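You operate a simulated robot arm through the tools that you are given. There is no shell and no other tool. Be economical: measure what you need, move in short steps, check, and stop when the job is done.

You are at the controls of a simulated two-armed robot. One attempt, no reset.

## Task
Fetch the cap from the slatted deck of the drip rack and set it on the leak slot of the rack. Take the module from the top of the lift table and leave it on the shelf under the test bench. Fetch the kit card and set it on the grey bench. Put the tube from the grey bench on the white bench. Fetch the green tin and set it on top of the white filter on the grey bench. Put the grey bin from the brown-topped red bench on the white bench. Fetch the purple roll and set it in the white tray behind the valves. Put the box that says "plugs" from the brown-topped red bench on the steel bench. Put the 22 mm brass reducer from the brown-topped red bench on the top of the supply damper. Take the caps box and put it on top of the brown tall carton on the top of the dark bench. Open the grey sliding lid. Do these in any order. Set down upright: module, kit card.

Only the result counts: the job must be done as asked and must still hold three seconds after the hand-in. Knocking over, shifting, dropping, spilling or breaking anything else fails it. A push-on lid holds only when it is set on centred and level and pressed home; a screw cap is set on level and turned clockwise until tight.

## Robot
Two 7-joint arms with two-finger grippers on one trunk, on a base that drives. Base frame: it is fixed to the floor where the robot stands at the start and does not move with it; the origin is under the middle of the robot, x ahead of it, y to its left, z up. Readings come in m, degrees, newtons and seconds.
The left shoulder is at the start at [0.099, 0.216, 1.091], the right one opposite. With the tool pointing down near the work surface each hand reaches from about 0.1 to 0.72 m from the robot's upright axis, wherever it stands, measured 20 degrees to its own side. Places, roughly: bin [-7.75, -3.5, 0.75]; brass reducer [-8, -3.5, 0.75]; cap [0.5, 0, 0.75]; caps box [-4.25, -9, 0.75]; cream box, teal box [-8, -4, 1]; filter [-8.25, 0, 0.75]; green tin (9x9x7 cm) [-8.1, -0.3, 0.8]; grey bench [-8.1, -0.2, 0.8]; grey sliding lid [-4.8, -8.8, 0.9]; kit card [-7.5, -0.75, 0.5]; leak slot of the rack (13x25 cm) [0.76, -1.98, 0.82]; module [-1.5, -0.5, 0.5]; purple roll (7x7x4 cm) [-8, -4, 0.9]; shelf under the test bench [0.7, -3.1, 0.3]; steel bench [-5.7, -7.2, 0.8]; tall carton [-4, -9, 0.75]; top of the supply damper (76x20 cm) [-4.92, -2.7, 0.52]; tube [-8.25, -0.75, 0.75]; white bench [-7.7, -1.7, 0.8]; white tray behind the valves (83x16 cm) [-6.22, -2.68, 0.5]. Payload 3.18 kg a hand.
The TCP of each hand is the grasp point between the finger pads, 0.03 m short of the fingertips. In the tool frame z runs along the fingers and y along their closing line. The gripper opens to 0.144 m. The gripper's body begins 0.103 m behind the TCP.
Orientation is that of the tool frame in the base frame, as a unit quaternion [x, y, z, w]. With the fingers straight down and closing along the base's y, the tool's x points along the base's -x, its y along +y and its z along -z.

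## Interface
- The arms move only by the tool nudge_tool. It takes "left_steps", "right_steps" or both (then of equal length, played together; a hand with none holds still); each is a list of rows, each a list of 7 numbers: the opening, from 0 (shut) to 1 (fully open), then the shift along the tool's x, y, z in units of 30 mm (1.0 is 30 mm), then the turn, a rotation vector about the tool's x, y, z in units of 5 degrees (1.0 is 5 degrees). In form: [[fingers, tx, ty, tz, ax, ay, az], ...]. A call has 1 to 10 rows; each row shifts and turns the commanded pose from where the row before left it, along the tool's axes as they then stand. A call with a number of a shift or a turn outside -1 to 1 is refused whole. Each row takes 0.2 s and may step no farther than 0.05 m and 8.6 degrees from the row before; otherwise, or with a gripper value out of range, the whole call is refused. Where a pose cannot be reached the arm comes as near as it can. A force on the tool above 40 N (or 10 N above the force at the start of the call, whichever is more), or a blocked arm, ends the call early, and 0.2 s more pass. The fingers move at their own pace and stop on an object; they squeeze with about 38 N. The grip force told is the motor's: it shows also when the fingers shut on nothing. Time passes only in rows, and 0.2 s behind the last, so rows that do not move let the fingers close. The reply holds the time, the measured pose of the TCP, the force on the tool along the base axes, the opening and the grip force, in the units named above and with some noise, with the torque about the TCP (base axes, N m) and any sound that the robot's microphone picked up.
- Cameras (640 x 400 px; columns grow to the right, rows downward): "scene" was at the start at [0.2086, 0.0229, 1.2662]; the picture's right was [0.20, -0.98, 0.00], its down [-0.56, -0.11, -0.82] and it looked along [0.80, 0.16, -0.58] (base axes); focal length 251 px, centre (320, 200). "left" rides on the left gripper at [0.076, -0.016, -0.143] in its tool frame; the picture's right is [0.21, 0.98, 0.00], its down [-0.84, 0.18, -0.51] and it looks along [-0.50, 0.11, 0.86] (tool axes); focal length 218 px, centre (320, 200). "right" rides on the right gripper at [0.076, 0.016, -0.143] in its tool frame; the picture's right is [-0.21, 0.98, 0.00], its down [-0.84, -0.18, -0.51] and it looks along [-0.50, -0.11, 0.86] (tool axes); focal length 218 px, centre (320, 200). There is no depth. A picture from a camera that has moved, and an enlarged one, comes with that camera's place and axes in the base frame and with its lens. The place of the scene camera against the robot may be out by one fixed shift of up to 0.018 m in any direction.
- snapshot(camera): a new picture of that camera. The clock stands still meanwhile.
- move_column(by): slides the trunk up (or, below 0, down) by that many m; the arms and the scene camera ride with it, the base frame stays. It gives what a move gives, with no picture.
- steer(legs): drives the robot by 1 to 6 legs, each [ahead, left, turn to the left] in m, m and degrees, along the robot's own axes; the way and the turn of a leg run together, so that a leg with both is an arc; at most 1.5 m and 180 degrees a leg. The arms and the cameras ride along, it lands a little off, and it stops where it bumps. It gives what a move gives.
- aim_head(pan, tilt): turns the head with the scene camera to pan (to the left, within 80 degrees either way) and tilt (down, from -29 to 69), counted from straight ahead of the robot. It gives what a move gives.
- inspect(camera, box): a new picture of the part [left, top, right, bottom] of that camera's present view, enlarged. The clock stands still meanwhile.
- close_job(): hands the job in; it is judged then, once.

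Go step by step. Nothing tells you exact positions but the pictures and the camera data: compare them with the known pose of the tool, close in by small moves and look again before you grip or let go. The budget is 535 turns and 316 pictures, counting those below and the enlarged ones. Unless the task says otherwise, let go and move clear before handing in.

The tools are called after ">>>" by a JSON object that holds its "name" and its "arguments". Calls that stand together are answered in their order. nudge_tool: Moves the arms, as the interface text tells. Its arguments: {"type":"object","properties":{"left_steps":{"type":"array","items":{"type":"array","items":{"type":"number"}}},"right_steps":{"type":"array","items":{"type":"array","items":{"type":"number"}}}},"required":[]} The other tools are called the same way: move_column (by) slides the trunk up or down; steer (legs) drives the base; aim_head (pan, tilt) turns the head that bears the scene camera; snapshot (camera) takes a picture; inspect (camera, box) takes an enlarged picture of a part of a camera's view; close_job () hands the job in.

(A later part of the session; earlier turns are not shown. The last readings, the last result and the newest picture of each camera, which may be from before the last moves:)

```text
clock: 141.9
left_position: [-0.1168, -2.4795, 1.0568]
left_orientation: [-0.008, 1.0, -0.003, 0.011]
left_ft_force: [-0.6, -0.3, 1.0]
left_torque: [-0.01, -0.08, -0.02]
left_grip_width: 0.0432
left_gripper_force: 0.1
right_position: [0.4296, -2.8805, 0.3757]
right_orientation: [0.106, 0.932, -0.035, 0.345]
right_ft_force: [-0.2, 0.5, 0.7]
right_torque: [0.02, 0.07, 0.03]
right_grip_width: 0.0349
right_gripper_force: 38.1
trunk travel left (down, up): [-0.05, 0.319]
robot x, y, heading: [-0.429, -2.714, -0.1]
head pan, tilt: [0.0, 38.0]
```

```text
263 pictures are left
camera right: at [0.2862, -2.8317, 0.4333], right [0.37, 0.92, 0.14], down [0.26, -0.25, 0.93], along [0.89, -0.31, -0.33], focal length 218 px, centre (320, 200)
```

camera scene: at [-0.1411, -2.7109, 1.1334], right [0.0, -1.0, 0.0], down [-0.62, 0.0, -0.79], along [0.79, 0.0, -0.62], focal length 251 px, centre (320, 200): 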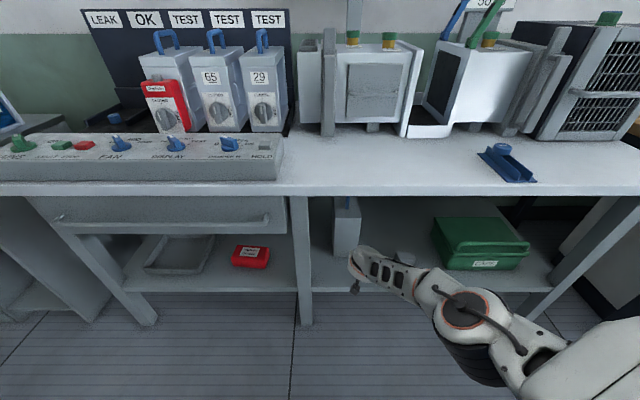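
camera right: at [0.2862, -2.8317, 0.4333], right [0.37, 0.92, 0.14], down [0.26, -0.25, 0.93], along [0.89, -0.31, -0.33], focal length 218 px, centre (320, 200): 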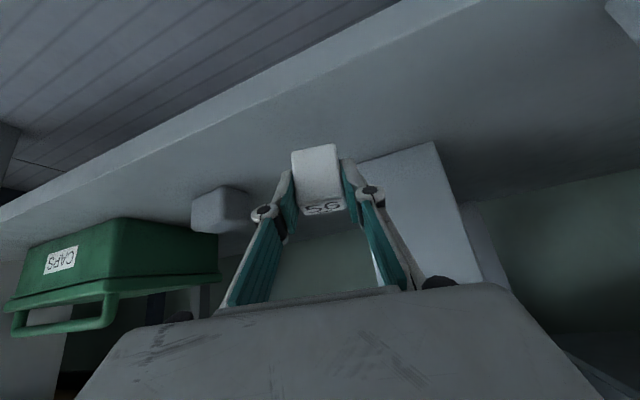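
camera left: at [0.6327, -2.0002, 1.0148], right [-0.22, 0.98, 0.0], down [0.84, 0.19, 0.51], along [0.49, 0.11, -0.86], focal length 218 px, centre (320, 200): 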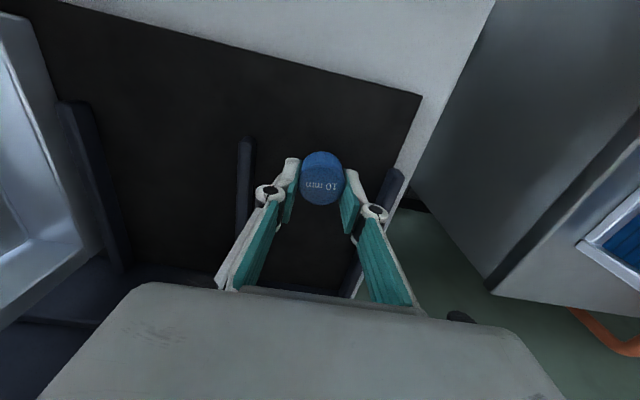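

I'll drive 2 cm forward and continue down in small steps.

>>> {"name": "steer", "arguments": {"legs": [[0.025, 0, 0]]}}

>>> {"name": "move_column", "arguments": {"by": -0.02}}

>>> {"name": "nudge_tool", "arguments": {"right_steps": [[0, 0.11, 0, 0.12, 0, 0, 0], [0, 0.11, 0, 0.12, 0, 0, 0], [0, 0.11, 0, 0.12, 0, 0, 0], [0, 0.11, 0, 0.12, 0, 0, 0], [0, 0.11, 0, 0.12, 0, 0, 0], [0, 0.11, 0, 0.12, 0, 0, 0]]}}

>>> {"name": "snapshot", "arguments": {"camera": "right"}}

```text
clock: 142.7
left_position: [-0.089, -2.4783, 1.0561]
left_orientation: [-0.007, 1.0, -0.003, 0.008]
left_ft_force: [-0.3, 0.6, 0.2]
left_torque: [0.0, 0.03, 0.01]
left_grip_width: 0.0431
left_gripper_force: 0.0
right_position: [0.4529, -2.8802, 0.3704]
right_orientation: [0.105, 0.933, -0.035, 0.343]
right_ft_force: [-0.6, 0.3, -0.9]
right_torque: [0.0, -0.03, -0.02]
right_grip_width: 0.0352
right_gripper_force: 38.0
trunk travel left (down, up): [-0.05, 0.319]
robot x, y, heading: [-0.4059, -2.7147, 0.1]
head pan, tilt: [0.0, 38.0]
```

```text
clock: 143.3
left_position: [-0.0915, -2.4795, 1.0376]
left_orientation: [-0.008, 1.0, -0.003, 0.011]
left_ft_force: [0.2, 0.8, 1.0]
left_torque: [0.01, -0.1, -0.01]
left_grip_width: 0.0435
left_gripper_force: 0.1
right_position: [0.4557, -2.8808, 0.3527]
right_orientation: [0.105, 0.932, -0.035, 0.345]
right_ft_force: [0.0, -0.6, 0.1]
right_torque: [0.01, 0.08, 0.0]
right_grip_width: 0.0349
right_gripper_force: 38.1
trunk travel left (down, up): [-0.03, 0.339]
robot x, y, heading: [-0.409, -2.7154, 0.2]
head pan, tilt: [0.0, 38.0]
```

```text
clock: 144.8
left_position: [-0.0937, -2.4778, 1.0385]
left_orientation: [-0.007, 1.0, -0.004, 0.011]
left_ft_force: [0.4, 0.6, 0.4]
left_torque: [-0.03, -0.01, -0.03]
left_grip_width: 0.043
left_gripper_force: 0.1
right_position: [0.4564, -2.8799, 0.331]
right_orientation: [0.104, 0.931, -0.035, 0.349]
right_ft_force: [3.0, 0.7, 32.3]
right_torque: [-0.16, -0.65, -0.01]
right_grip_width: 0.035
right_gripper_force: 37.9
trunk travel left (down, up): [-0.03, 0.339]
robot x, y, heading: [-0.4058, -2.7123, 0.1]
head pan, tilt: [0.0, 38.0]
```

```text
262 pictures are left
camera right: at [0.3132, -2.8317, 0.3883], right [0.37, 0.92, 0.14], down [0.25, -0.25, 0.94], along [0.9, -0.31, -0.32], focal length 218 px, centre (320, 200)
```

right: 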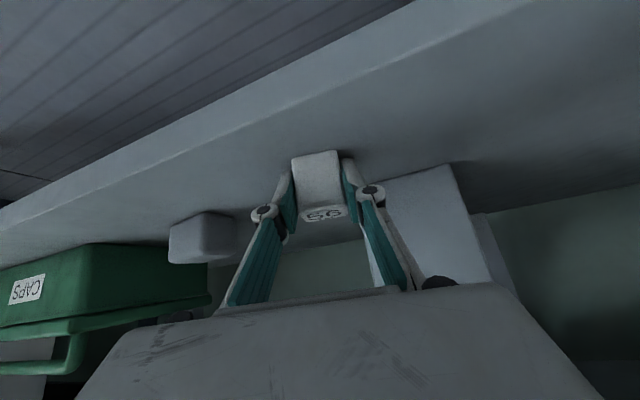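

Firm contact; the module sits on the shelf. I'll ease off, open and withdraw along the fingers.

>>> {"name": "nudge_tool", "arguments": {"right_steps": [[0, -0.06, 0, -0.07, 0, 0, 0], [0.45, 0, 0, 0, 0, 0, 0], [0.45, 0, 0, 0, 0, 0, 0], [0.45, 0, 0, -0.6, 0, 0, 0], [0.45, 0, 0, -0.9, 0, 0, 0], [0.45, 0.3, 0, -0.9, 0, 0, 0], [0.45, 0.6, -0.2, -0.7, 0, 0, 0], [0.45, 0.7, -0.2, -0.65, 0, 0, 0]]}}

>>> {"name": "steer", "arguments": {"legs": [[-0.1, 0, 0]]}}

>>> {"name": "snapshot", "arguments": {"camera": "right"}}

```text
clock: 145.4
left_position: [-0.091, -2.4789, 1.0355]
left_orientation: [-0.008, 1.0, -0.003, 0.008]
left_ft_force: [-0.2, 0.1, -1.5]
left_torque: [0.0, 0.02, 0.01]
left_grip_width: 0.0431
left_gripper_force: 0.1
right_position: [0.4549, -2.8814, 0.3279]
right_orientation: [0.105, 0.931, -0.036, 0.347]
right_ft_force: [-1.3, 1.6, 17.9]
right_torque: [0.14, -0.18, 0.09]
right_grip_width: 0.0715
right_gripper_force: 2.1
trunk travel left (down, up): [-0.03, 0.339]
robot x, y, heading: [-0.4093, -2.7163, -0.0]
head pan, tilt: [0.0, 38.0]
stopped in row 3 (right hand): the force on the tool passed its limit at 45 N (the readings are from after the stop); the commanded pose is now the measured one
```

```text
clock: 146.6
left_position: [-0.1886, -2.4786, 1.0365]
left_orientation: [-0.007, 1.0, -0.004, 0.008]
left_ft_force: [0.0, -0.1, -0.6]
left_torque: [0.01, 0.02, -0.02]
left_grip_width: 0.0432
left_gripper_force: 0.0
right_position: [0.3537, -2.8828, 0.3265]
right_orientation: [0.106, 0.932, -0.036, 0.345]
right_ft_force: [-1.0, 0.8, 0.6]
right_torque: [-0.01, 0.02, 0.04]
right_grip_width: 0.065
right_gripper_force: 0.1
trunk travel left (down, up): [-0.03, 0.339]
robot x, y, heading: [-0.508, -2.7137, 0.1]
head pan, tilt: [0.0, 38.0]
```

```text
261 pictures are left
camera right: at [0.2112, -2.8334, 0.3849], right [0.37, 0.92, 0.14], down [0.26, -0.25, 0.93], along [0.89, -0.31, -0.33], focal length 218 px, centre (320, 200)
```

right: 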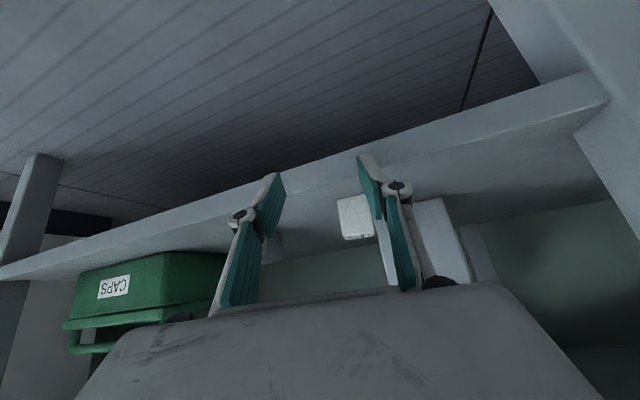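

The module stands on the shelf. I'll pull the hand back and up, raise the trunk and verify.

>>> {"name": "nudge_tool", "arguments": {"right_steps": [[0.45, 0.7, -0.2, -0.65, 0, 0, 0], [0.45, 0.7, -0.2, -0.65, 0, 0, 0], [0.45, 0.3, -0.1, -0.9, 0, 0, 0], [0.45, -0.3, 0, -1, 0, 0, 0], [0.45, -0.3, 0, -1, 0, 0, 0], [0.45, -0.3, 0, -1, 0, 0, 0]]}}

>>> {"name": "inspect", "arguments": {"camera": "scene", "box": [260, 180, 460, 320]}}

```text
clock: 148.0
left_position: [-0.19, -2.4803, 1.0367]
left_orientation: [-0.007, 1.0, -0.004, 0.009]
left_ft_force: [-0.6, -0.4, -0.7]
left_torque: [0.0, -0.03, 0.01]
left_grip_width: 0.0434
left_gripper_force: 0.1
right_position: [0.2338, -2.8699, 0.43]
right_orientation: [0.108, 0.932, -0.038, 0.343]
right_ft_force: [0.3, 0.0, -0.4]
right_torque: [-0.02, 0.01, -0.01]
right_grip_width: 0.0645
right_gripper_force: 0.1
trunk travel left (down, up): [-0.03, 0.339]
robot x, y, heading: [-0.5013, -2.7146, -0.1]
head pan, tilt: [0.0, 38.0]
```

```text
2.86 times, centred on (360, 250) of scene
camera zoom: at [-0.1478, -2.7096, 1.0801], right [0.0, -1.0, 0.0], down [-0.62, 0.0, -0.79], along [0.79, 0.0, -0.62], focal length 716 px, centre (206, 57)
```

zoom: 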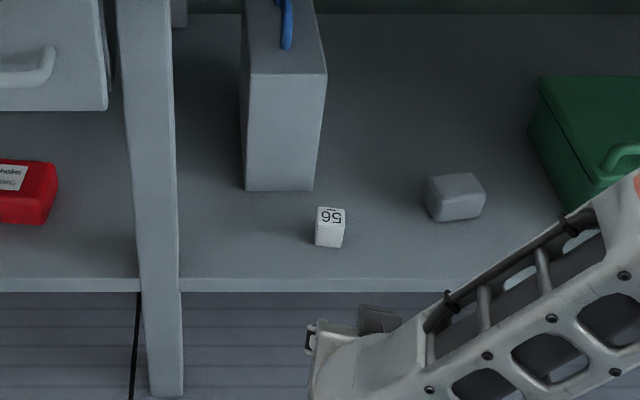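

The module is placed upright. I'll raise the trunk, fold the arms into a driving pose and look around for the way toward x≈−8.

>>> {"name": "move_column", "arguments": {"by": 0.16}}

>>> {"name": "nudge_tool", "arguments": {"right_steps": [[0.6, 0.4, -0.2, -0.95, 0, 1, 0], [0.6, 0.4, -0.2, -0.95, 0, 1, 0], [0.6, 0.4, -0.2, -0.95, 0, 1, 0], [0.6, 0.6, -0.2, -0.8, 0, 1, 0], [0.6, 0.6, -0.2, -0.8, 0, 1, 0], [0.6, 0.8, -0.2, -0.8, 0, 1, 0], [0.6, 0.8, -0.2, -0.8, 0, 1, 0], [0.6, 0.8, -0.2, -0.8, 0, 1, 0], [0.6, 0.8, 0, -0.8, 0, 0, 0]]}}

>>> {"name": "aim_head", "arguments": {"pan": -80, "tilt": 20}}

>>> {"name": "snapshot", "arguments": {"camera": "scene"}}

```text
clock: 149.8
left_position: [-0.1872, -2.4792, 1.1953]
left_orientation: [-0.008, 1.0, -0.003, 0.007]
left_ft_force: [0.1, -0.2, -0.5]
left_torque: [-0.01, 0.05, 0.01]
left_grip_width: 0.0433
left_gripper_force: 0.1
right_position: [0.2342, -2.8699, 0.5857]
right_orientation: [0.107, 0.933, -0.037, 0.342]
right_ft_force: [0.2, -0.6, -0.1]
right_torque: [-0.01, -0.02, 0.02]
right_grip_width: 0.0647
right_gripper_force: 0.0
trunk travel left (down, up): [-0.19, 0.179]
robot x, y, heading: [-0.5069, -2.7176, -0.1]
head pan, tilt: [0.0, 38.0]
```

```text
clock: 151.8
left_position: [-0.1907, -2.4794, 1.1964]
left_orientation: [-0.007, 1.0, -0.003, 0.009]
left_ft_force: [-0.3, -0.6, 0.9]
left_torque: [0.0, -0.01, -0.01]
left_grip_width: 0.0433
left_gripper_force: 0.0
right_position: [-0.0116, -2.8668, 0.75]
right_orientation: [0.113, 0.994, 0.002, 0.004]
right_ft_force: [-0.1, 0.4, -0.1]
right_torque: [0.0, -0.04, 0.02]
right_grip_width: 0.0864
right_gripper_force: 0.2
trunk travel left (down, up): [-0.19, 0.179]
robot x, y, heading: [-0.5094, -2.7167, 0.0]
head pan, tilt: [0.0, 38.0]
```

```text
clock: 153.3
left_position: [-0.1887, -2.4794, 1.1958]
left_orientation: [-0.008, 1.0, -0.003, 0.009]
left_ft_force: [-0.6, -0.3, -0.5]
left_torque: [0.01, 0.03, 0.01]
left_grip_width: 0.0433
left_gripper_force: 0.0
right_position: [-0.0098, -2.8647, 0.7501]
right_orientation: [0.112, 0.994, 0.003, 0.005]
right_ft_force: [-0.7, 0.0, -0.1]
right_torque: [0.01, 0.01, 0.0]
right_grip_width: 0.0865
right_gripper_force: 0.0
trunk travel left (down, up): [-0.19, 0.179]
robot x, y, heading: [-0.5065, -2.7179, -0.1]
head pan, tilt: [-80.0, 20.0]
```

```text
259 pictures are left
camera scene: at [-0.3814, -2.8014, 1.3065], right [-0.98, -0.17, 0.0], down [-0.06, 0.34, -0.94], along [0.16, -0.93, -0.34], focal length 251 px, centre (320, 200)
```

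scene: 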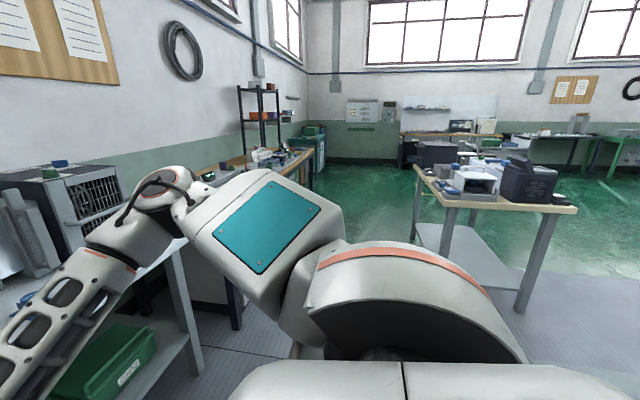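

I'll raise and straighten the right hand, then turn left and see the way west.

>>> {"name": "nudge_tool", "arguments": {"right_steps": [[0.6, 0, 0, -1, 0, 0, -0.87], [0.6, 0, 0, -1, 0, 0, -0.87], [0.6, 0, 0, -1, 0, 0, -0.87], [0.6, 0, 0, -1, 0, 0, 0], [0.6, 0, 0, -1, 0, 0, 0], [0.6, 0, 0, -1, 0, 0, 0], [0.6, 0.3, 0, -1, 0, 0, 0], [0.6, 0.3, 0, -1, 0, 0, 0], [0.6, 0.3, 0, -1, 0, 0, 0], [0.6, 0.3, 0, -1, 0, 0, 0]]}}

>>> {"name": "steer", "arguments": {"legs": [[0.15, 0.2, 0], [0, 0, 90]]}}

>>> {"name": "aim_head", "arguments": {"pan": 70, "tilt": 15}}

>>> {"name": "snapshot", "arguments": {"camera": "scene"}}

```text
clock: 155.5
left_position: [-0.1887, -2.4791, 1.1958]
left_orientation: [-0.007, 1.0, -0.004, 0.009]
left_ft_force: [-0.3, 0.4, 0.1]
left_torque: [-0.07, 0.02, 0.04]
left_grip_width: 0.0436
left_gripper_force: 0.1
right_position: [-0.0486, -2.8654, 1.049]
right_orientation: [-0.001, 1.0, 0.002, 0.005]
right_ft_force: [0.6, -0.4, -0.4]
right_torque: [0.01, -0.01, 0.01]
right_grip_width: 0.0866
right_gripper_force: 0.0
trunk travel left (down, up): [-0.19, 0.179]
robot x, y, heading: [-0.5037, -2.7169, 0.1]
head pan, tilt: [-80.0, 20.0]
```

```text
clock: 161.7
left_position: [-0.5889, -2.1971, 1.1963]
left_orientation: [0.708, -0.706, -0.003, -0.009]
left_ft_force: [-0.1, -0.4, 0.4]
left_torque: [0.01, 0.01, 0.01]
left_grip_width: 0.0433
left_gripper_force: 0.1
right_position: [-0.2013, -2.0601, 1.049]
right_orientation: [-0.704, 0.71, 0.005, 0.002]
right_ft_force: [-0.4, -0.5, -0.3]
right_torque: [-0.03, -0.01, 0.01]
right_grip_width: 0.0863
right_gripper_force: 0.1
trunk travel left (down, up): [-0.19, 0.179]
robot x, y, heading: [-0.3567, -2.515, 89.4]
head pan, tilt: [-80.0, 20.0]
```

```text
clock: 164.0
left_position: [-0.59, -2.1963, 1.1971]
left_orientation: [0.708, -0.706, -0.004, -0.008]
left_ft_force: [0.8, -0.9, 0.2]
left_torque: [-0.01, -0.01, 0.02]
left_grip_width: 0.0432
left_gripper_force: 0.0
right_position: [-0.2013, -2.0603, 1.0484]
right_orientation: [-0.704, 0.71, 0.004, 0.001]
right_ft_force: [0.1, -0.1, 0.3]
right_torque: [-0.01, 0.03, 0.0]
right_grip_width: 0.0865
right_gripper_force: 0.2
trunk travel left (down, up): [-0.19, 0.179]
robot x, y, heading: [-0.3556, -2.5187, 89.7]
head pan, tilt: [70.0, 15.0]
```

```text
258 pictures are left
camera scene: at [-0.4387, -2.3737, 1.3147], right [0.35, 0.94, 0.0], down [0.24, -0.09, -0.97], along [-0.9, 0.34, -0.26], focal length 251 px, centre (320, 200)
```

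scene: 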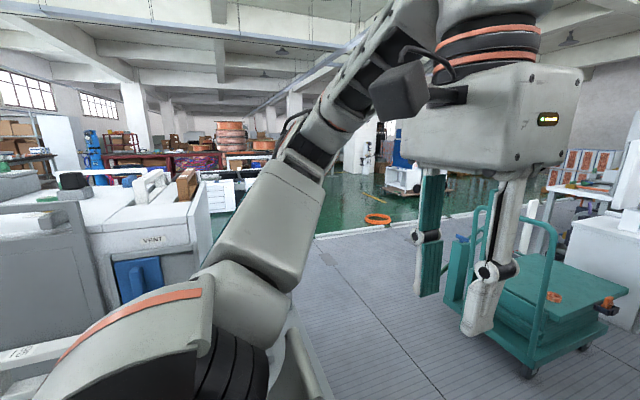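

The big VENT machine is what I touched behind me. There is a passage between it and the cart at y≈−1.65, so I'll go there and face west.

>>> {"name": "steer", "arguments": {"legs": [[0.86, 0, 0], [0, 0, 90]]}}

>>> {"name": "aim_head", "arguments": {"pan": 0, "tilt": 20}}

>>> {"name": "snapshot", "arguments": {"camera": "scene"}}

```text
clock: 172.6
left_position: [-0.6583, -1.8763, 1.197]
left_orientation: [1.0, 0.021, -0.009, -0.003]
left_ft_force: [-0.2, 0.1, 0.1]
left_torque: [0.02, 0.02, -0.01]
left_grip_width: 0.0432
left_gripper_force: 0.1
right_position: [-0.8082, -1.493, 1.0494]
right_orientation: [1.0, 0.015, -0.005, 0.002]
right_ft_force: [-0.4, 0.1, 0.4]
right_torque: [0.03, -0.01, -0.01]
right_grip_width: 0.0867
right_gripper_force: 0.1
trunk travel left (down, up): [-0.19, 0.179]
robot x, y, heading: [-0.3462, -1.6316, -178.2]
head pan, tilt: [70.0, 15.0]
```

```text
clock: 174.0
left_position: [-0.6571, -1.8757, 1.1967]
left_orientation: [1.0, 0.02, -0.009, -0.004]
left_ft_force: [0.6, -0.5, 0.5]
left_torque: [0.02, 0.0, 0.01]
left_grip_width: 0.0431
left_gripper_force: 0.0
right_position: [-0.8079, -1.4928, 1.0473]
right_orientation: [1.0, 0.014, -0.003, 0.002]
right_ft_force: [-0.6, 1.0, 0.3]
right_torque: [0.0, -0.01, 0.0]
right_grip_width: 0.0863
right_gripper_force: 0.0
trunk travel left (down, up): [-0.19, 0.179]
robot x, y, heading: [-0.3462, -1.6317, -178.0]
head pan, tilt: [0.0, 20.0]
```

```text
257 pictures are left
camera scene: at [-0.5403, -1.6311, 1.3065], right [-0.03, 1.0, 0.0], down [0.34, 0.01, -0.94], along [-0.94, -0.03, -0.34], focal length 251 px, centre (320, 200)
```

scene: 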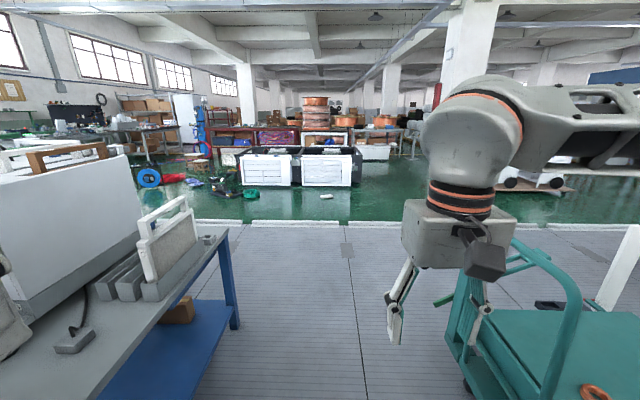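

The way ahead is clear between the blue bench on my left and the cart. I'll drive west past them and look again.

>>> {"name": "steer", "arguments": {"legs": [[0.02, 0, -1.9], [1.45, 0, 0], [0.7, -0.2, 0]]}}

>>> {"name": "snapshot", "arguments": {"camera": "scene"}}

```text
clock: 185.2
left_position: [-2.8346, -1.6974, 1.1973]
left_orientation: [1.0, 0.014, -0.008, -0.004]
left_ft_force: [-0.3, 0.1, 0.0]
left_torque: [0.02, -0.01, 0.03]
left_grip_width: 0.0434
left_gripper_force: 0.0
right_position: [-2.9798, -1.3123, 1.0481]
right_orientation: [1.0, 0.008, -0.005, 0.003]
right_ft_force: [-1.2, 0.2, -1.0]
right_torque: [0.0, -0.02, -0.01]
right_grip_width: 0.0866
right_gripper_force: 0.1
trunk travel left (down, up): [-0.19, 0.179]
robot x, y, heading: [-2.5218, -1.457, -179.0]
head pan, tilt: [0.0, 20.0]
```

```text
256 pictures are left
camera scene: at [-2.7129, -1.4541, 1.3065], right [-0.01, 1.0, 0.0], down [0.34, 0.0, -0.94], along [-0.94, -0.01, -0.34], focal length 251 px, centre (320, 200)
```

scene: 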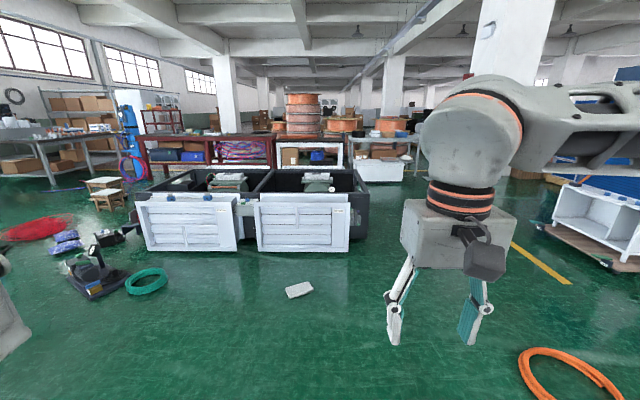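

Two big valve boxes lie ahead with their right end at y≈−1.03, and an orange ring lies at (−3.62, −0.16). I'll steer between them.

>>> {"name": "steer", "arguments": {"legs": [[1.3, -0.6, -1], [0.6, -0.3, 0], [0.6, 0, 0]]}}

>>> {"name": "snapshot", "arguments": {"camera": "scene"}}

>>> {"name": "aim_head", "arguments": {"pan": 60, "tilt": 25}}

>>> {"name": "snapshot", "arguments": {"camera": "scene"}}

```text
clock: 198.7
left_position: [-5.3641, -0.806, 1.1954]
left_orientation: [1.0, 0.009, -0.009, -0.003]
left_ft_force: [-0.6, -0.2, 0.1]
left_torque: [0.0, 0.0, -0.01]
left_grip_width: 0.0429
left_gripper_force: 0.0
right_position: [-5.5053, -0.42, 1.0482]
right_orientation: [1.0, 0.003, -0.005, 0.002]
right_ft_force: [0.2, -0.7, 0.3]
right_torque: [-0.06, -0.02, 0.01]
right_grip_width: 0.0863
right_gripper_force: 0.2
trunk travel left (down, up): [-0.19, 0.179]
robot x, y, heading: [-5.048, -0.5697, -179.8]
head pan, tilt: [0.0, 20.0]
```

```text
255 pictures are left
camera scene: at [-5.2416, -0.564, 1.3065], right [0.0, 1.0, 0.0], down [0.34, 0.0, -0.94], along [-0.94, 0.0, -0.34], focal length 251 px, centre (320, 200)
```

scene: 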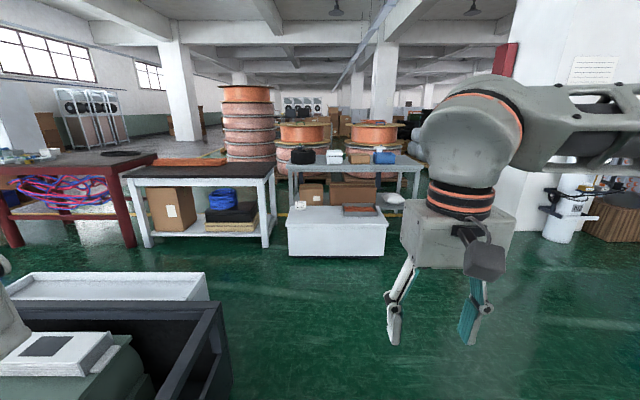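

```text
clock: 200.0
left_position: [-5.3644, -0.8059, 1.1965]
left_orientation: [1.0, 0.008, -0.008, -0.004]
left_ft_force: [0.0, 0.0, -0.4]
left_torque: [-0.03, -0.01, 0.0]
left_grip_width: 0.0433
left_gripper_force: 0.1
right_position: [-5.5061, -0.4199, 1.0488]
right_orientation: [1.0, 0.003, -0.005, 0.002]
right_ft_force: [0.0, -0.4, 0.2]
right_torque: [0.02, 0.04, -0.02]
right_grip_width: 0.0867
right_gripper_force: 0.0
trunk travel left (down, up): [-0.19, 0.179]
robot x, y, heading: [-5.0463, -0.5718, -179.8]
head pan, tilt: [60.0, 25.0]
```

```text
254 pictures are left
camera scene: at [-5.194, -0.6435, 1.2984], right [-0.87, 0.5, 0.0], down [0.21, 0.37, -0.91], along [-0.45, -0.79, -0.42], focal length 251 px, centre (320, 200)
```

scene: 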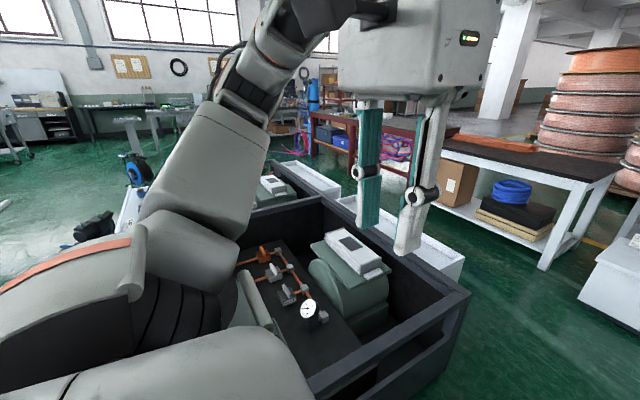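

Now the benches are visible. I'll enlarge the grey bench and the white box in front of it.

>>> {"name": "aim_head", "arguments": {"pan": 0, "tilt": 20}}

>>> {"name": "inspect", "arguments": {"camera": "scene", "box": [270, 130, 440, 250]}}

>>> {"name": "inspect", "arguments": {"camera": "scene", "box": [0, 130, 280, 260]}}

```text
clock: 201.3
left_position: [-5.3655, -0.8059, 1.197]
left_orientation: [1.0, 0.008, -0.009, -0.003]
left_ft_force: [0.5, 0.4, -0.5]
left_torque: [0.01, 0.03, 0.01]
left_grip_width: 0.043
left_gripper_force: 0.1
right_position: [-5.5065, -0.4208, 1.0472]
right_orientation: [1.0, 0.003, -0.004, 0.002]
right_ft_force: [0.9, -0.2, 0.3]
right_torque: [0.02, -0.03, 0.0]
right_grip_width: 0.0864
right_gripper_force: 0.0
trunk travel left (down, up): [-0.19, 0.179]
robot x, y, heading: [-5.0472, -0.5686, -180.1]
head pan, tilt: [0.0, 20.0]
```

```text
3.33 times, centred on (355, 190) of scene
camera zoom: at [-5.2413, -0.564, 1.3065], right [0.0, 1.0, 0.0], down [0.34, 0.0, -0.94], along [-0.94, 0.0, -0.34], focal length 836 px, centre (203, 233)
```

zoom: 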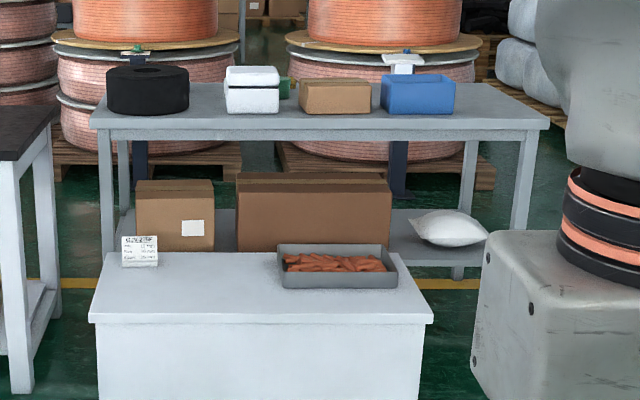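

```text
2.29 times, centred on (140, 195) of scene
camera zoom: at [-5.2413, -0.564, 1.3065], right [0.0, 1.0, 0.0], down [0.34, 0.0, -0.94], along [-0.94, 0.0, -0.34], focal length 573 px, centre (731, 211)
```

zoom: 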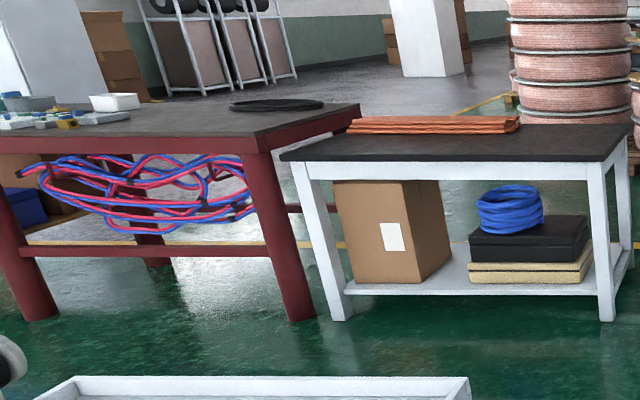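

The grey bench holds a black ring, a white box with something green behind it, a carton and a blue tray. The kit card stands on the low white box in front. I'll drive nearer for better triangulation.

>>> {"name": "steer", "arguments": {"legs": [[1.25, 0, 0]]}}

>>> {"name": "snapshot", "arguments": {"camera": "scene"}}

>>> {"name": "inspect", "arguments": {"camera": "scene", "box": [220, 90, 420, 240]}}

```text
clock: 207.6
left_position: [-6.605, -0.832, 1.1973]
left_orientation: [1.0, 0.02, -0.008, -0.003]
left_ft_force: [-0.3, 0.1, 0.3]
left_torque: [0.0, 0.0, 0.02]
left_grip_width: 0.0429
left_gripper_force: 0.1
right_position: [-6.754, -0.4501, 1.0472]
right_orientation: [1.0, 0.013, -0.005, 0.002]
right_ft_force: [-0.2, 1.0, 0.3]
right_torque: [0.0, 0.03, 0.03]
right_grip_width: 0.0865
right_gripper_force: 0.0
trunk travel left (down, up): [-0.19, 0.179]
robot x, y, heading: [-6.2934, -0.5878, -178.5]
head pan, tilt: [0.0, 20.0]
```

```text
251 pictures are left
camera scene: at [-6.4859, -0.5878, 1.3065], right [-0.03, 1.0, 0.0], down [0.34, 0.01, -0.94], along [-0.94, -0.03, -0.34], focal length 251 px, centre (320, 200)
```

scene: 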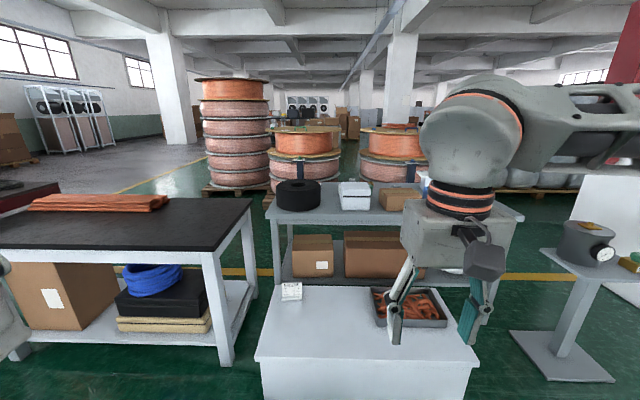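

```text
2.67 times, centred on (320, 165) of scene
camera zoom: at [-6.4859, -0.5878, 1.3065], right [-0.03, 1.0, 0.0], down [0.34, 0.01, -0.94], along [-0.94, -0.03, -0.34], focal length 668 px, centre (320, 293)
```

zoom: 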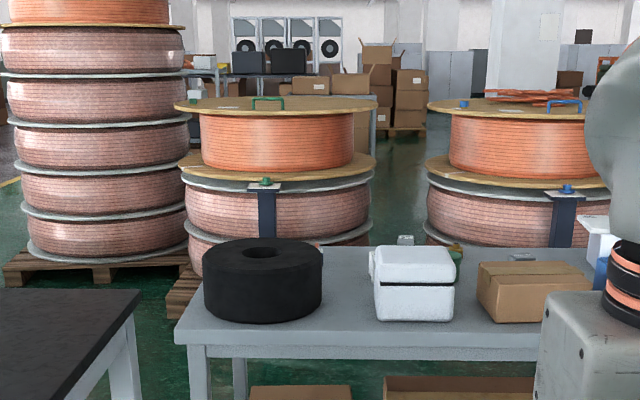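

Triangulated: the card is at about (−7.56, −0.77, 0.39) and the bench spans x −7.63 to −8.28 with its top at z≈0.79. The tube, tin and filter are at its back, so I want access from the west. I'll look right for a way round.

>>> {"name": "aim_head", "arguments": {"pan": -40, "tilt": 15}}

>>> {"name": "snapshot", "arguments": {"camera": "scene"}}

>>> {"name": "aim_head", "arguments": {"pan": 50, "tilt": 15}}

>>> {"name": "snapshot", "arguments": {"camera": "scene"}}

```text
clock: 208.7
left_position: [-6.6047, -0.8319, 1.196]
left_orientation: [1.0, 0.02, -0.009, -0.004]
left_ft_force: [-0.1, 0.1, -0.3]
left_torque: [-0.01, 0.03, -0.02]
left_grip_width: 0.0434
left_gripper_force: 0.0
right_position: [-6.7539, -0.4501, 1.0477]
right_orientation: [1.0, 0.014, -0.004, 0.001]
right_ft_force: [1.0, -0.3, 0.4]
right_torque: [-0.04, -0.03, 0.0]
right_grip_width: 0.0865
right_gripper_force: 0.1
trunk travel left (down, up): [-0.19, 0.179]
robot x, y, heading: [-6.292, -0.5856, -178.4]
head pan, tilt: [-40.0, 15.0]
```

```text
249 pictures are left
camera scene: at [-6.4658, -0.5273, 1.3146], right [0.62, 0.78, 0.0], down [0.2, -0.16, -0.97], along [-0.76, 0.6, -0.26], focal length 251 px, centre (320, 200)
```

scene: 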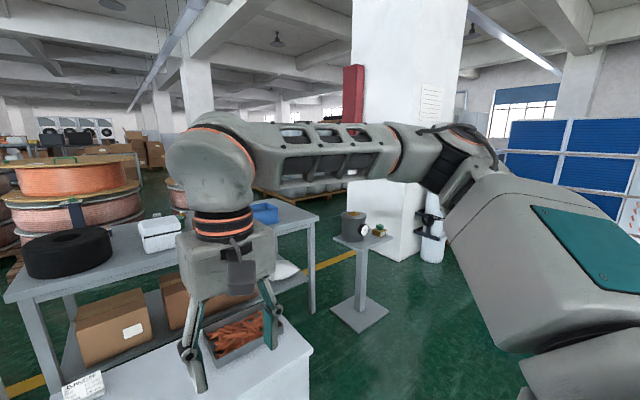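

```text
clock: 210.3
left_position: [-6.6041, -0.8319, 1.1961]
left_orientation: [1.0, 0.02, -0.009, -0.003]
left_ft_force: [0.2, 0.6, 0.3]
left_torque: [-0.03, 0.0, -0.02]
left_grip_width: 0.0433
left_gripper_force: 0.0
right_position: [-6.7547, -0.4504, 1.0481]
right_orientation: [1.0, 0.014, -0.005, 0.002]
right_ft_force: [-0.2, 0.2, 0.1]
right_torque: [0.01, -0.03, 0.02]
right_grip_width: 0.0863
right_gripper_force: 0.0
trunk travel left (down, up): [-0.19, 0.179]
robot x, y, heading: [-6.2936, -0.5877, -178.5]
head pan, tilt: [50.0, 15.0]
```

```text
248 pictures are left
camera scene: at [-6.4508, -0.6584, 1.3147], right [-0.78, 0.62, 0.0], down [0.16, 0.2, -0.97], along [-0.6, -0.76, -0.26], focal length 251 px, centre (320, 200)
```

scene: 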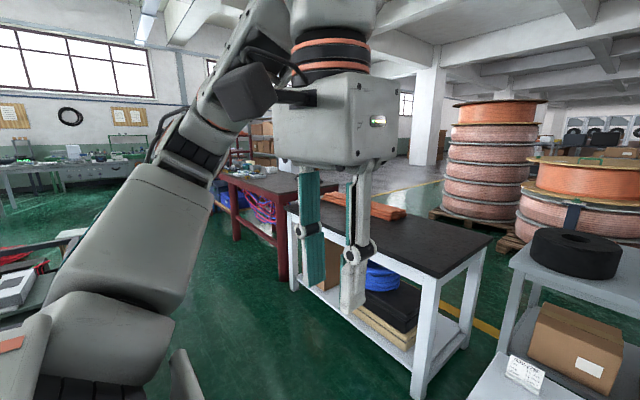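

There's a gap north of the small stand (y≈0.85–1.7) that leads to the aisle behind the grey bench. First I'll get the kit card from this side with the left hand.

>>> {"name": "steer", "arguments": {"legs": [[0.5, 0, -1.5]]}}

>>> {"name": "aim_head", "arguments": {"pan": 10, "tilt": 45}}

>>> {"name": "snapshot", "arguments": {"camera": "scene"}}

>>> {"name": "snapshot", "arguments": {"camera": "left"}}

```text
clock: 213.3
left_position: [-7.1111, -0.8315, 1.197]
left_orientation: [1.0, 0.008, -0.009, -0.003]
left_ft_force: [0.2, -0.4, 0.2]
left_torque: [0.0, -0.03, 0.0]
left_grip_width: 0.0431
left_gripper_force: 0.0
right_position: [-7.2514, -0.4455, 1.0475]
right_orientation: [1.0, 0.002, -0.004, 0.002]
right_ft_force: [0.2, 0.3, -0.4]
right_torque: [-0.01, -0.04, 0.0]
right_grip_width: 0.0865
right_gripper_force: 0.1
trunk travel left (down, up): [-0.19, 0.179]
robot x, y, heading: [-6.7939, -0.5977, -179.7]
head pan, tilt: [50.0, 15.0]
```

```text
clock: 214.3
left_position: [-7.1098, -0.8317, 1.1968]
left_orientation: [1.0, 0.008, -0.01, -0.003]
left_ft_force: [-0.2, 0.2, -0.1]
left_torque: [-0.03, 0.01, -0.03]
left_grip_width: 0.0432
left_gripper_force: 0.0
right_position: [-7.2516, -0.4457, 1.0483]
right_orientation: [1.0, 0.002, -0.004, 0.001]
right_ft_force: [0.5, -0.7, -0.3]
right_torque: [-0.02, -0.01, 0.06]
right_grip_width: 0.0864
right_gripper_force: 0.1
trunk travel left (down, up): [-0.19, 0.179]
robot x, y, heading: [-6.7912, -0.5928, -179.7]
head pan, tilt: [10.0, 45.0]
```

```text
247 pictures are left
camera scene: at [-6.9736, -0.6044, 1.2679], right [-0.18, 0.98, 0.0], down [0.7, 0.12, -0.71], along [-0.7, -0.12, -0.71], focal length 251 px, centre (320, 200)
```

scene: 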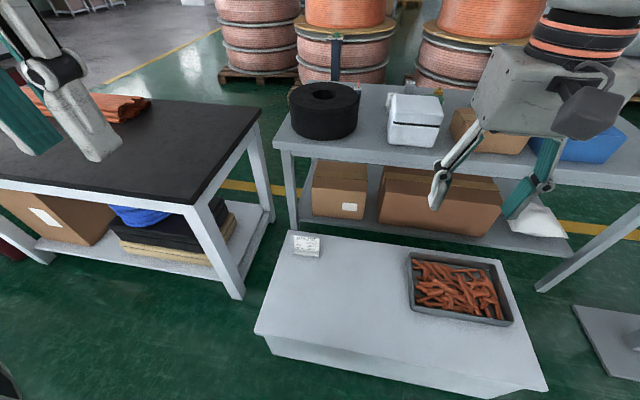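

```text
246 pictures are left
camera left: at [-7.031, -0.8157, 1.3382], right [0.22, -0.97, -0.01], down [-0.83, -0.2, 0.52], along [-0.51, -0.11, -0.85], focal length 218 px, centre (320, 200)
```

left: 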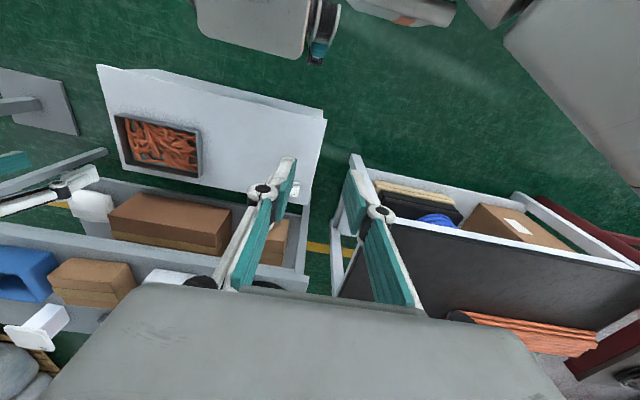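

I'll enlarge the card and the white box on the bench.

>>> {"name": "inspect", "arguments": {"camera": "scene", "box": [270, 220, 350, 270]}}

>>> {"name": "inspect", "arguments": {"camera": "scene", "box": [270, 70, 480, 160]}}

```text
8.00 times, centred on (310, 245) of scene
camera zoom: at [-6.9736, -0.6044, 1.2679], right [-0.18, 0.98, 0.0], down [0.7, 0.12, -0.71], along [-0.7, -0.12, -0.71], focal length 2005 px, centre (400, -160)
```

zoom: 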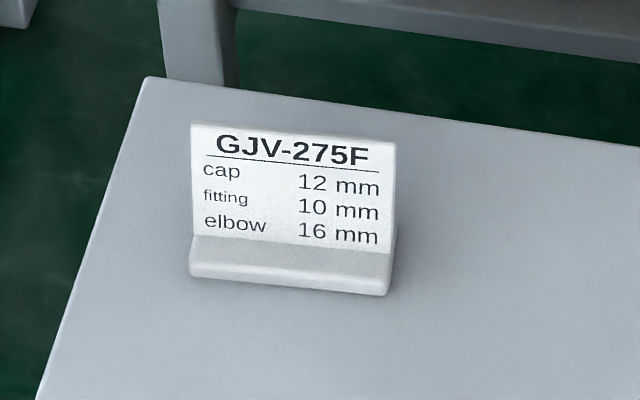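

```text
3.05 times, centred on (375, 115) of scene
camera zoom: at [-6.9736, -0.6044, 1.2679], right [-0.18, 0.98, 0.0], down [0.7, 0.12, -0.71], along [-0.7, -0.12, -0.71], focal length 764 px, centre (152, 459)
```

zoom: 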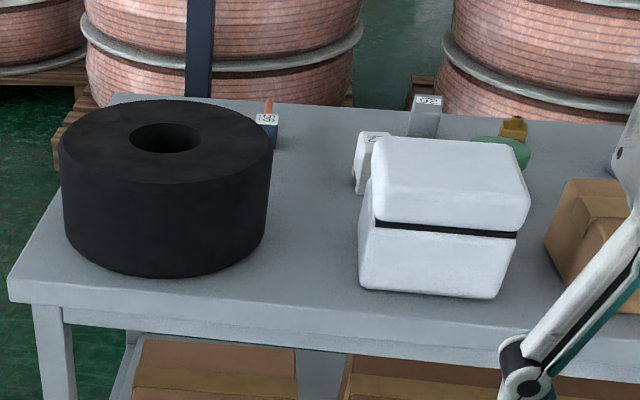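

The kit card is a 0.11 m wide sign on a foot, nearly facing me. I'll lower the trunk, inch forward and bring the left hand over it with fingers closing across its width.

>>> {"name": "steer", "arguments": {"legs": [[0.06, 0, 0]]}}

>>> {"name": "move_column", "arguments": {"by": -0.15}}

>>> {"name": "nudge_tool", "arguments": {"left_steps": [[1, -1, 0, 0.9, 0, 0, 0], [1, -1, 0, 0.9, 0, 0, 0], [1, -1, 0, 0.9, 0, 0, -0.4], [1, -1, 0, 0.9, 0, 0, -0.4], [1, -1, 0, 0.9, 0, 0, 0], [1, -1, 0, 0.9, 0, 0, 0], [1, -1, 0, 0.9, 0, 0, 0], [1, -1, 0, 0.9, 0, 0, 0], [1, -1, -0.5, 0.9, 0, 0, 0], [1, -1, -0.5, 0.9, 0, 0, 0]]}}

>>> {"name": "snapshot", "arguments": {"camera": "left"}}

>>> {"name": "snapshot", "arguments": {"camera": "scene"}}

```text
clock: 215.3
left_position: [-7.1711, -0.8323, 1.1967]
left_orientation: [1.0, 0.008, -0.008, -0.004]
left_ft_force: [0.2, -0.5, 0.6]
left_torque: [0.0, -0.07, -0.01]
left_grip_width: 0.0432
left_gripper_force: 0.0
right_position: [-7.3119, -0.4472, 1.0476]
right_orientation: [1.0, 0.002, -0.005, 0.002]
right_ft_force: [-0.2, -1.3, -0.1]
right_torque: [-0.01, -0.09, 0.01]
right_grip_width: 0.0865
right_gripper_force: 0.0
trunk travel left (down, up): [-0.19, 0.179]
robot x, y, heading: [-6.8526, -0.5957, -179.7]
head pan, tilt: [10.0, 45.0]
```

```text
clock: 217.1
left_position: [-7.168, -0.8331, 1.0472]
left_orientation: [1.0, 0.009, -0.011, -0.003]
left_ft_force: [-0.2, 0.0, -0.2]
left_torque: [0.0, 0.02, 0.01]
left_grip_width: 0.0431
left_gripper_force: 0.0
right_position: [-7.311, -0.4462, 0.8994]
right_orientation: [1.0, 0.003, -0.006, 0.002]
right_ft_force: [0.2, 0.6, 0.1]
right_torque: [-0.01, 0.06, 0.0]
right_grip_width: 0.0865
right_gripper_force: 0.0
trunk travel left (down, up): [-0.04, 0.329]
robot x, y, heading: [-6.8538, -0.5962, -179.7]
head pan, tilt: [10.0, 45.0]
```

```text
clock: 219.2
left_position: [-7.4786, -0.821, 0.7786]
left_orientation: [0.999, 0.044, -0.009, -0.003]
left_ft_force: [0.3, 0.3, 0.5]
left_torque: [0.01, 0.0, -0.01]
left_grip_width: 0.144
left_gripper_force: 0.0
right_position: [-7.3118, -0.4461, 0.8969]
right_orientation: [1.0, 0.002, -0.004, 0.001]
right_ft_force: [-0.2, 0.6, 0.0]
right_torque: [-0.01, -0.03, 0.04]
right_grip_width: 0.0861
right_gripper_force: 0.2
trunk travel left (down, up): [-0.04, 0.329]
robot x, y, heading: [-6.8519, -0.5951, -179.7]
head pan, tilt: [10.0, 45.0]
```

```text
243 pictures are left
camera left: at [-7.4008, -0.7999, 0.9214], right [0.29, -0.96, -0.01], down [-0.82, -0.26, 0.52], along [-0.5, -0.14, -0.85], focal length 218 px, centre (320, 200)
```

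left: 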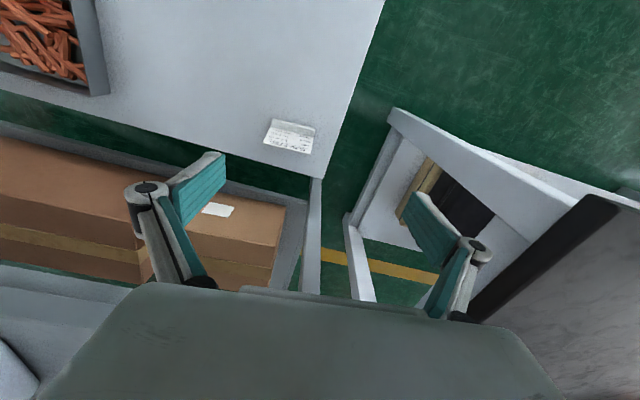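

```text
242 pictures are left
camera scene: at [-7.1899, -0.6053, 1.0823], right [-0.18, 0.98, 0.0], down [0.7, 0.13, -0.71], along [-0.7, -0.13, -0.71], focal length 251 px, centre (320, 200)
```

scene: 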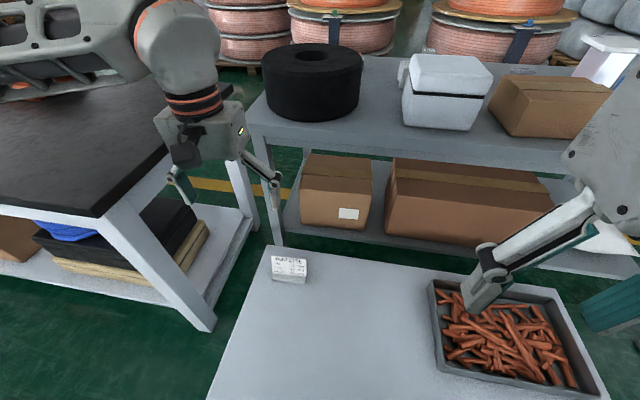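

The card is at about (−7.56, −0.765, 0.395). I'll move above it and descend.

>>> {"name": "nudge_tool", "arguments": {"left_steps": [[1, -0.7, -0.6, 0, 0, 0, 0], [1, -0.7, -0.6, 0.5, 0, 0, 0], [1, -0.7, -0.6, 1, 0, 0, 0], [1, -0.5, -0.3, 1, 0, 0, 0], [1, 0, 0, 1, 0, 0, 0], [1, 0, 0, 1, 0, 0, 0], [1, 0, 0, 1, 0, 0, 0], [1, 0, 0, 1, 0, 0, 0]]}}

>>> {"name": "snapshot", "arguments": {"camera": "left"}}

>>> {"name": "inspect", "arguments": {"camera": "scene", "box": [200, 200, 380, 320]}}

```text
clock: 221.1
left_position: [-7.5628, -0.7637, 0.5875]
left_orientation: [0.999, 0.042, -0.008, -0.004]
left_ft_force: [0.1, 0.2, 0.0]
left_torque: [0.01, 0.0, -0.01]
left_grip_width: 0.1442
left_gripper_force: 0.0
right_position: [-7.3126, -0.4463, 0.898]
right_orientation: [1.0, 0.002, -0.004, 0.002]
right_ft_force: [-0.7, 0.1, 0.7]
right_torque: [0.0, 0.01, 0.01]
right_grip_width: 0.0862
right_gripper_force: 0.1
trunk travel left (down, up): [-0.04, 0.329]
robot x, y, heading: [-6.8545, -0.593, -180.0]
head pan, tilt: [10.0, 45.0]
```

```text
241 pictures are left
camera left: at [-7.486, -0.742, 0.7302], right [0.29, -0.96, -0.01], down [-0.82, -0.26, 0.52], along [-0.5, -0.14, -0.85], focal length 218 px, centre (320, 200)
```

left: 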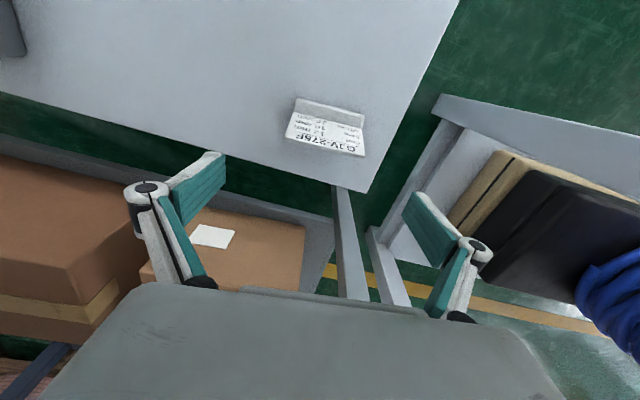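

```text
3.33 times, centred on (290, 260) of scene
camera zoom: at [-7.1897, -0.6054, 1.0824], right [-0.18, 0.98, 0.0], down [0.7, 0.13, -0.71], along [-0.7, -0.13, -0.71], focal length 836 px, centre (420, 0)
```

zoom: 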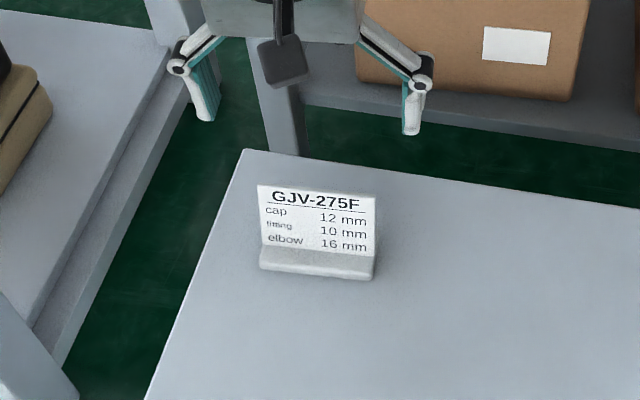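

Aligned. I'll go down around the card and close gently.

>>> {"name": "nudge_tool", "arguments": {"left_steps": [[1, -0.2, 0.15, 1, 0, 0, 0], [1, 0, 0, 1, 0, 0, 0], [1, 0, 0, 1, 0, 0, 0], [1, 0, 0, 1, 0, 0, 0], [1, 0, 0, 1, 0, 0, 0], [1, 0, 0, 0.7, 0, 0, 0]]}}

>>> {"name": "snapshot", "arguments": {"camera": "left"}}

>>> {"name": "inspect", "arguments": {"camera": "scene", "box": [200, 200, 380, 320]}}

```text
clock: 222.4
left_position: [-7.5723, -0.7657, 0.4137]
left_orientation: [0.999, 0.043, -0.009, -0.002]
left_ft_force: [-0.7, 0.8, -0.5]
left_torque: [-0.02, 0.0, 0.01]
left_grip_width: 0.1443
left_gripper_force: 0.0
right_position: [-7.312, -0.4461, 0.8982]
right_orientation: [1.0, 0.003, -0.004, 0.002]
right_ft_force: [-0.3, 0.4, 0.4]
right_torque: [-0.02, 0.0, -0.02]
right_grip_width: 0.0865
right_gripper_force: 0.1
trunk travel left (down, up): [-0.04, 0.329]
robot x, y, heading: [-6.8537, -0.5937, -179.9]
head pan, tilt: [10.0, 45.0]
```

```text
239 pictures are left
camera left: at [-7.494, -0.7453, 0.5569], right [0.29, -0.96, -0.01], down [-0.81, -0.26, 0.52], along [-0.5, -0.14, -0.85], focal length 218 px, centre (320, 200)
```

left: 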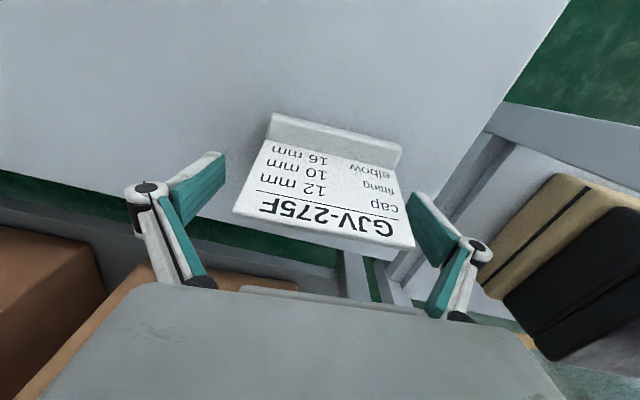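

```text
3.33 times, centred on (290, 260) of scene
camera zoom: at [-7.1895, -0.6054, 1.0826], right [-0.18, 0.98, 0.0], down [0.7, 0.13, -0.71], along [-0.7, -0.13, -0.71], focal length 836 px, centre (420, 0)
```

zoom: 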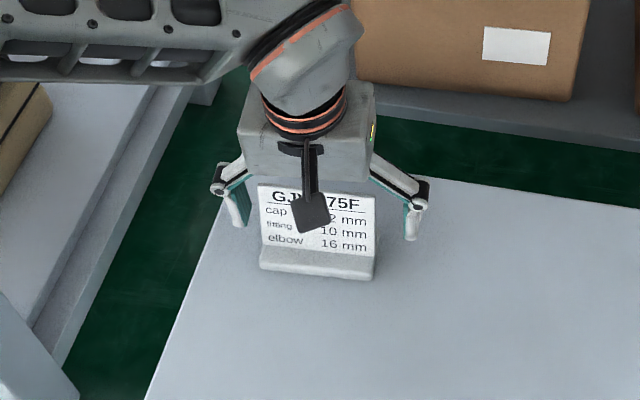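

Just a small centring correction, then close.

>>> {"name": "nudge_tool", "arguments": {"left_steps": [[1, 0.4, 0.17, 0.2, 0, 0, 0], [0.85, 0, 0, 0, 0, 0, 0], [0.6, 0, 0, 0, 0, 0, 0], [0.6, 0, 0, 0, 0, 0, 0]]}}

>>> {"name": "snapshot", "arguments": {"camera": "left"}}

```text
clock: 223.4
left_position: [-7.5608, -0.7698, 0.4115]
left_orientation: [0.999, 0.044, -0.009, -0.004]
left_ft_force: [0.9, 0.0, 2.4]
left_torque: [-0.17, 0.01, 0.06]
left_grip_width: 0.1045
left_gripper_force: 38.1
right_position: [-7.311, -0.4461, 0.8995]
right_orientation: [1.0, 0.002, -0.005, 0.002]
right_ft_force: [0.0, -0.5, -1.0]
right_torque: [0.01, -0.01, -0.01]
right_grip_width: 0.0863
right_gripper_force: 0.1
trunk travel left (down, up): [-0.04, 0.329]
robot x, y, heading: [-6.8558, -0.5952, -179.7]
head pan, tilt: [10.0, 45.0]
```

```text
237 pictures are left
camera left: at [-7.4816, -0.7487, 0.5526], right [0.29, -0.96, -0.01], down [-0.81, -0.26, 0.52], along [-0.5, -0.14, -0.85], focal length 218 px, centre (320, 200)
```

left: 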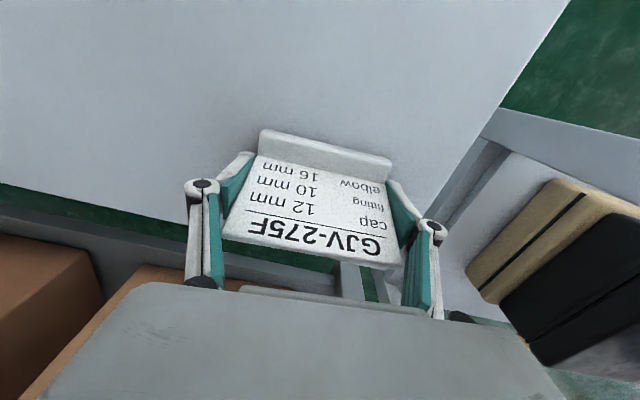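

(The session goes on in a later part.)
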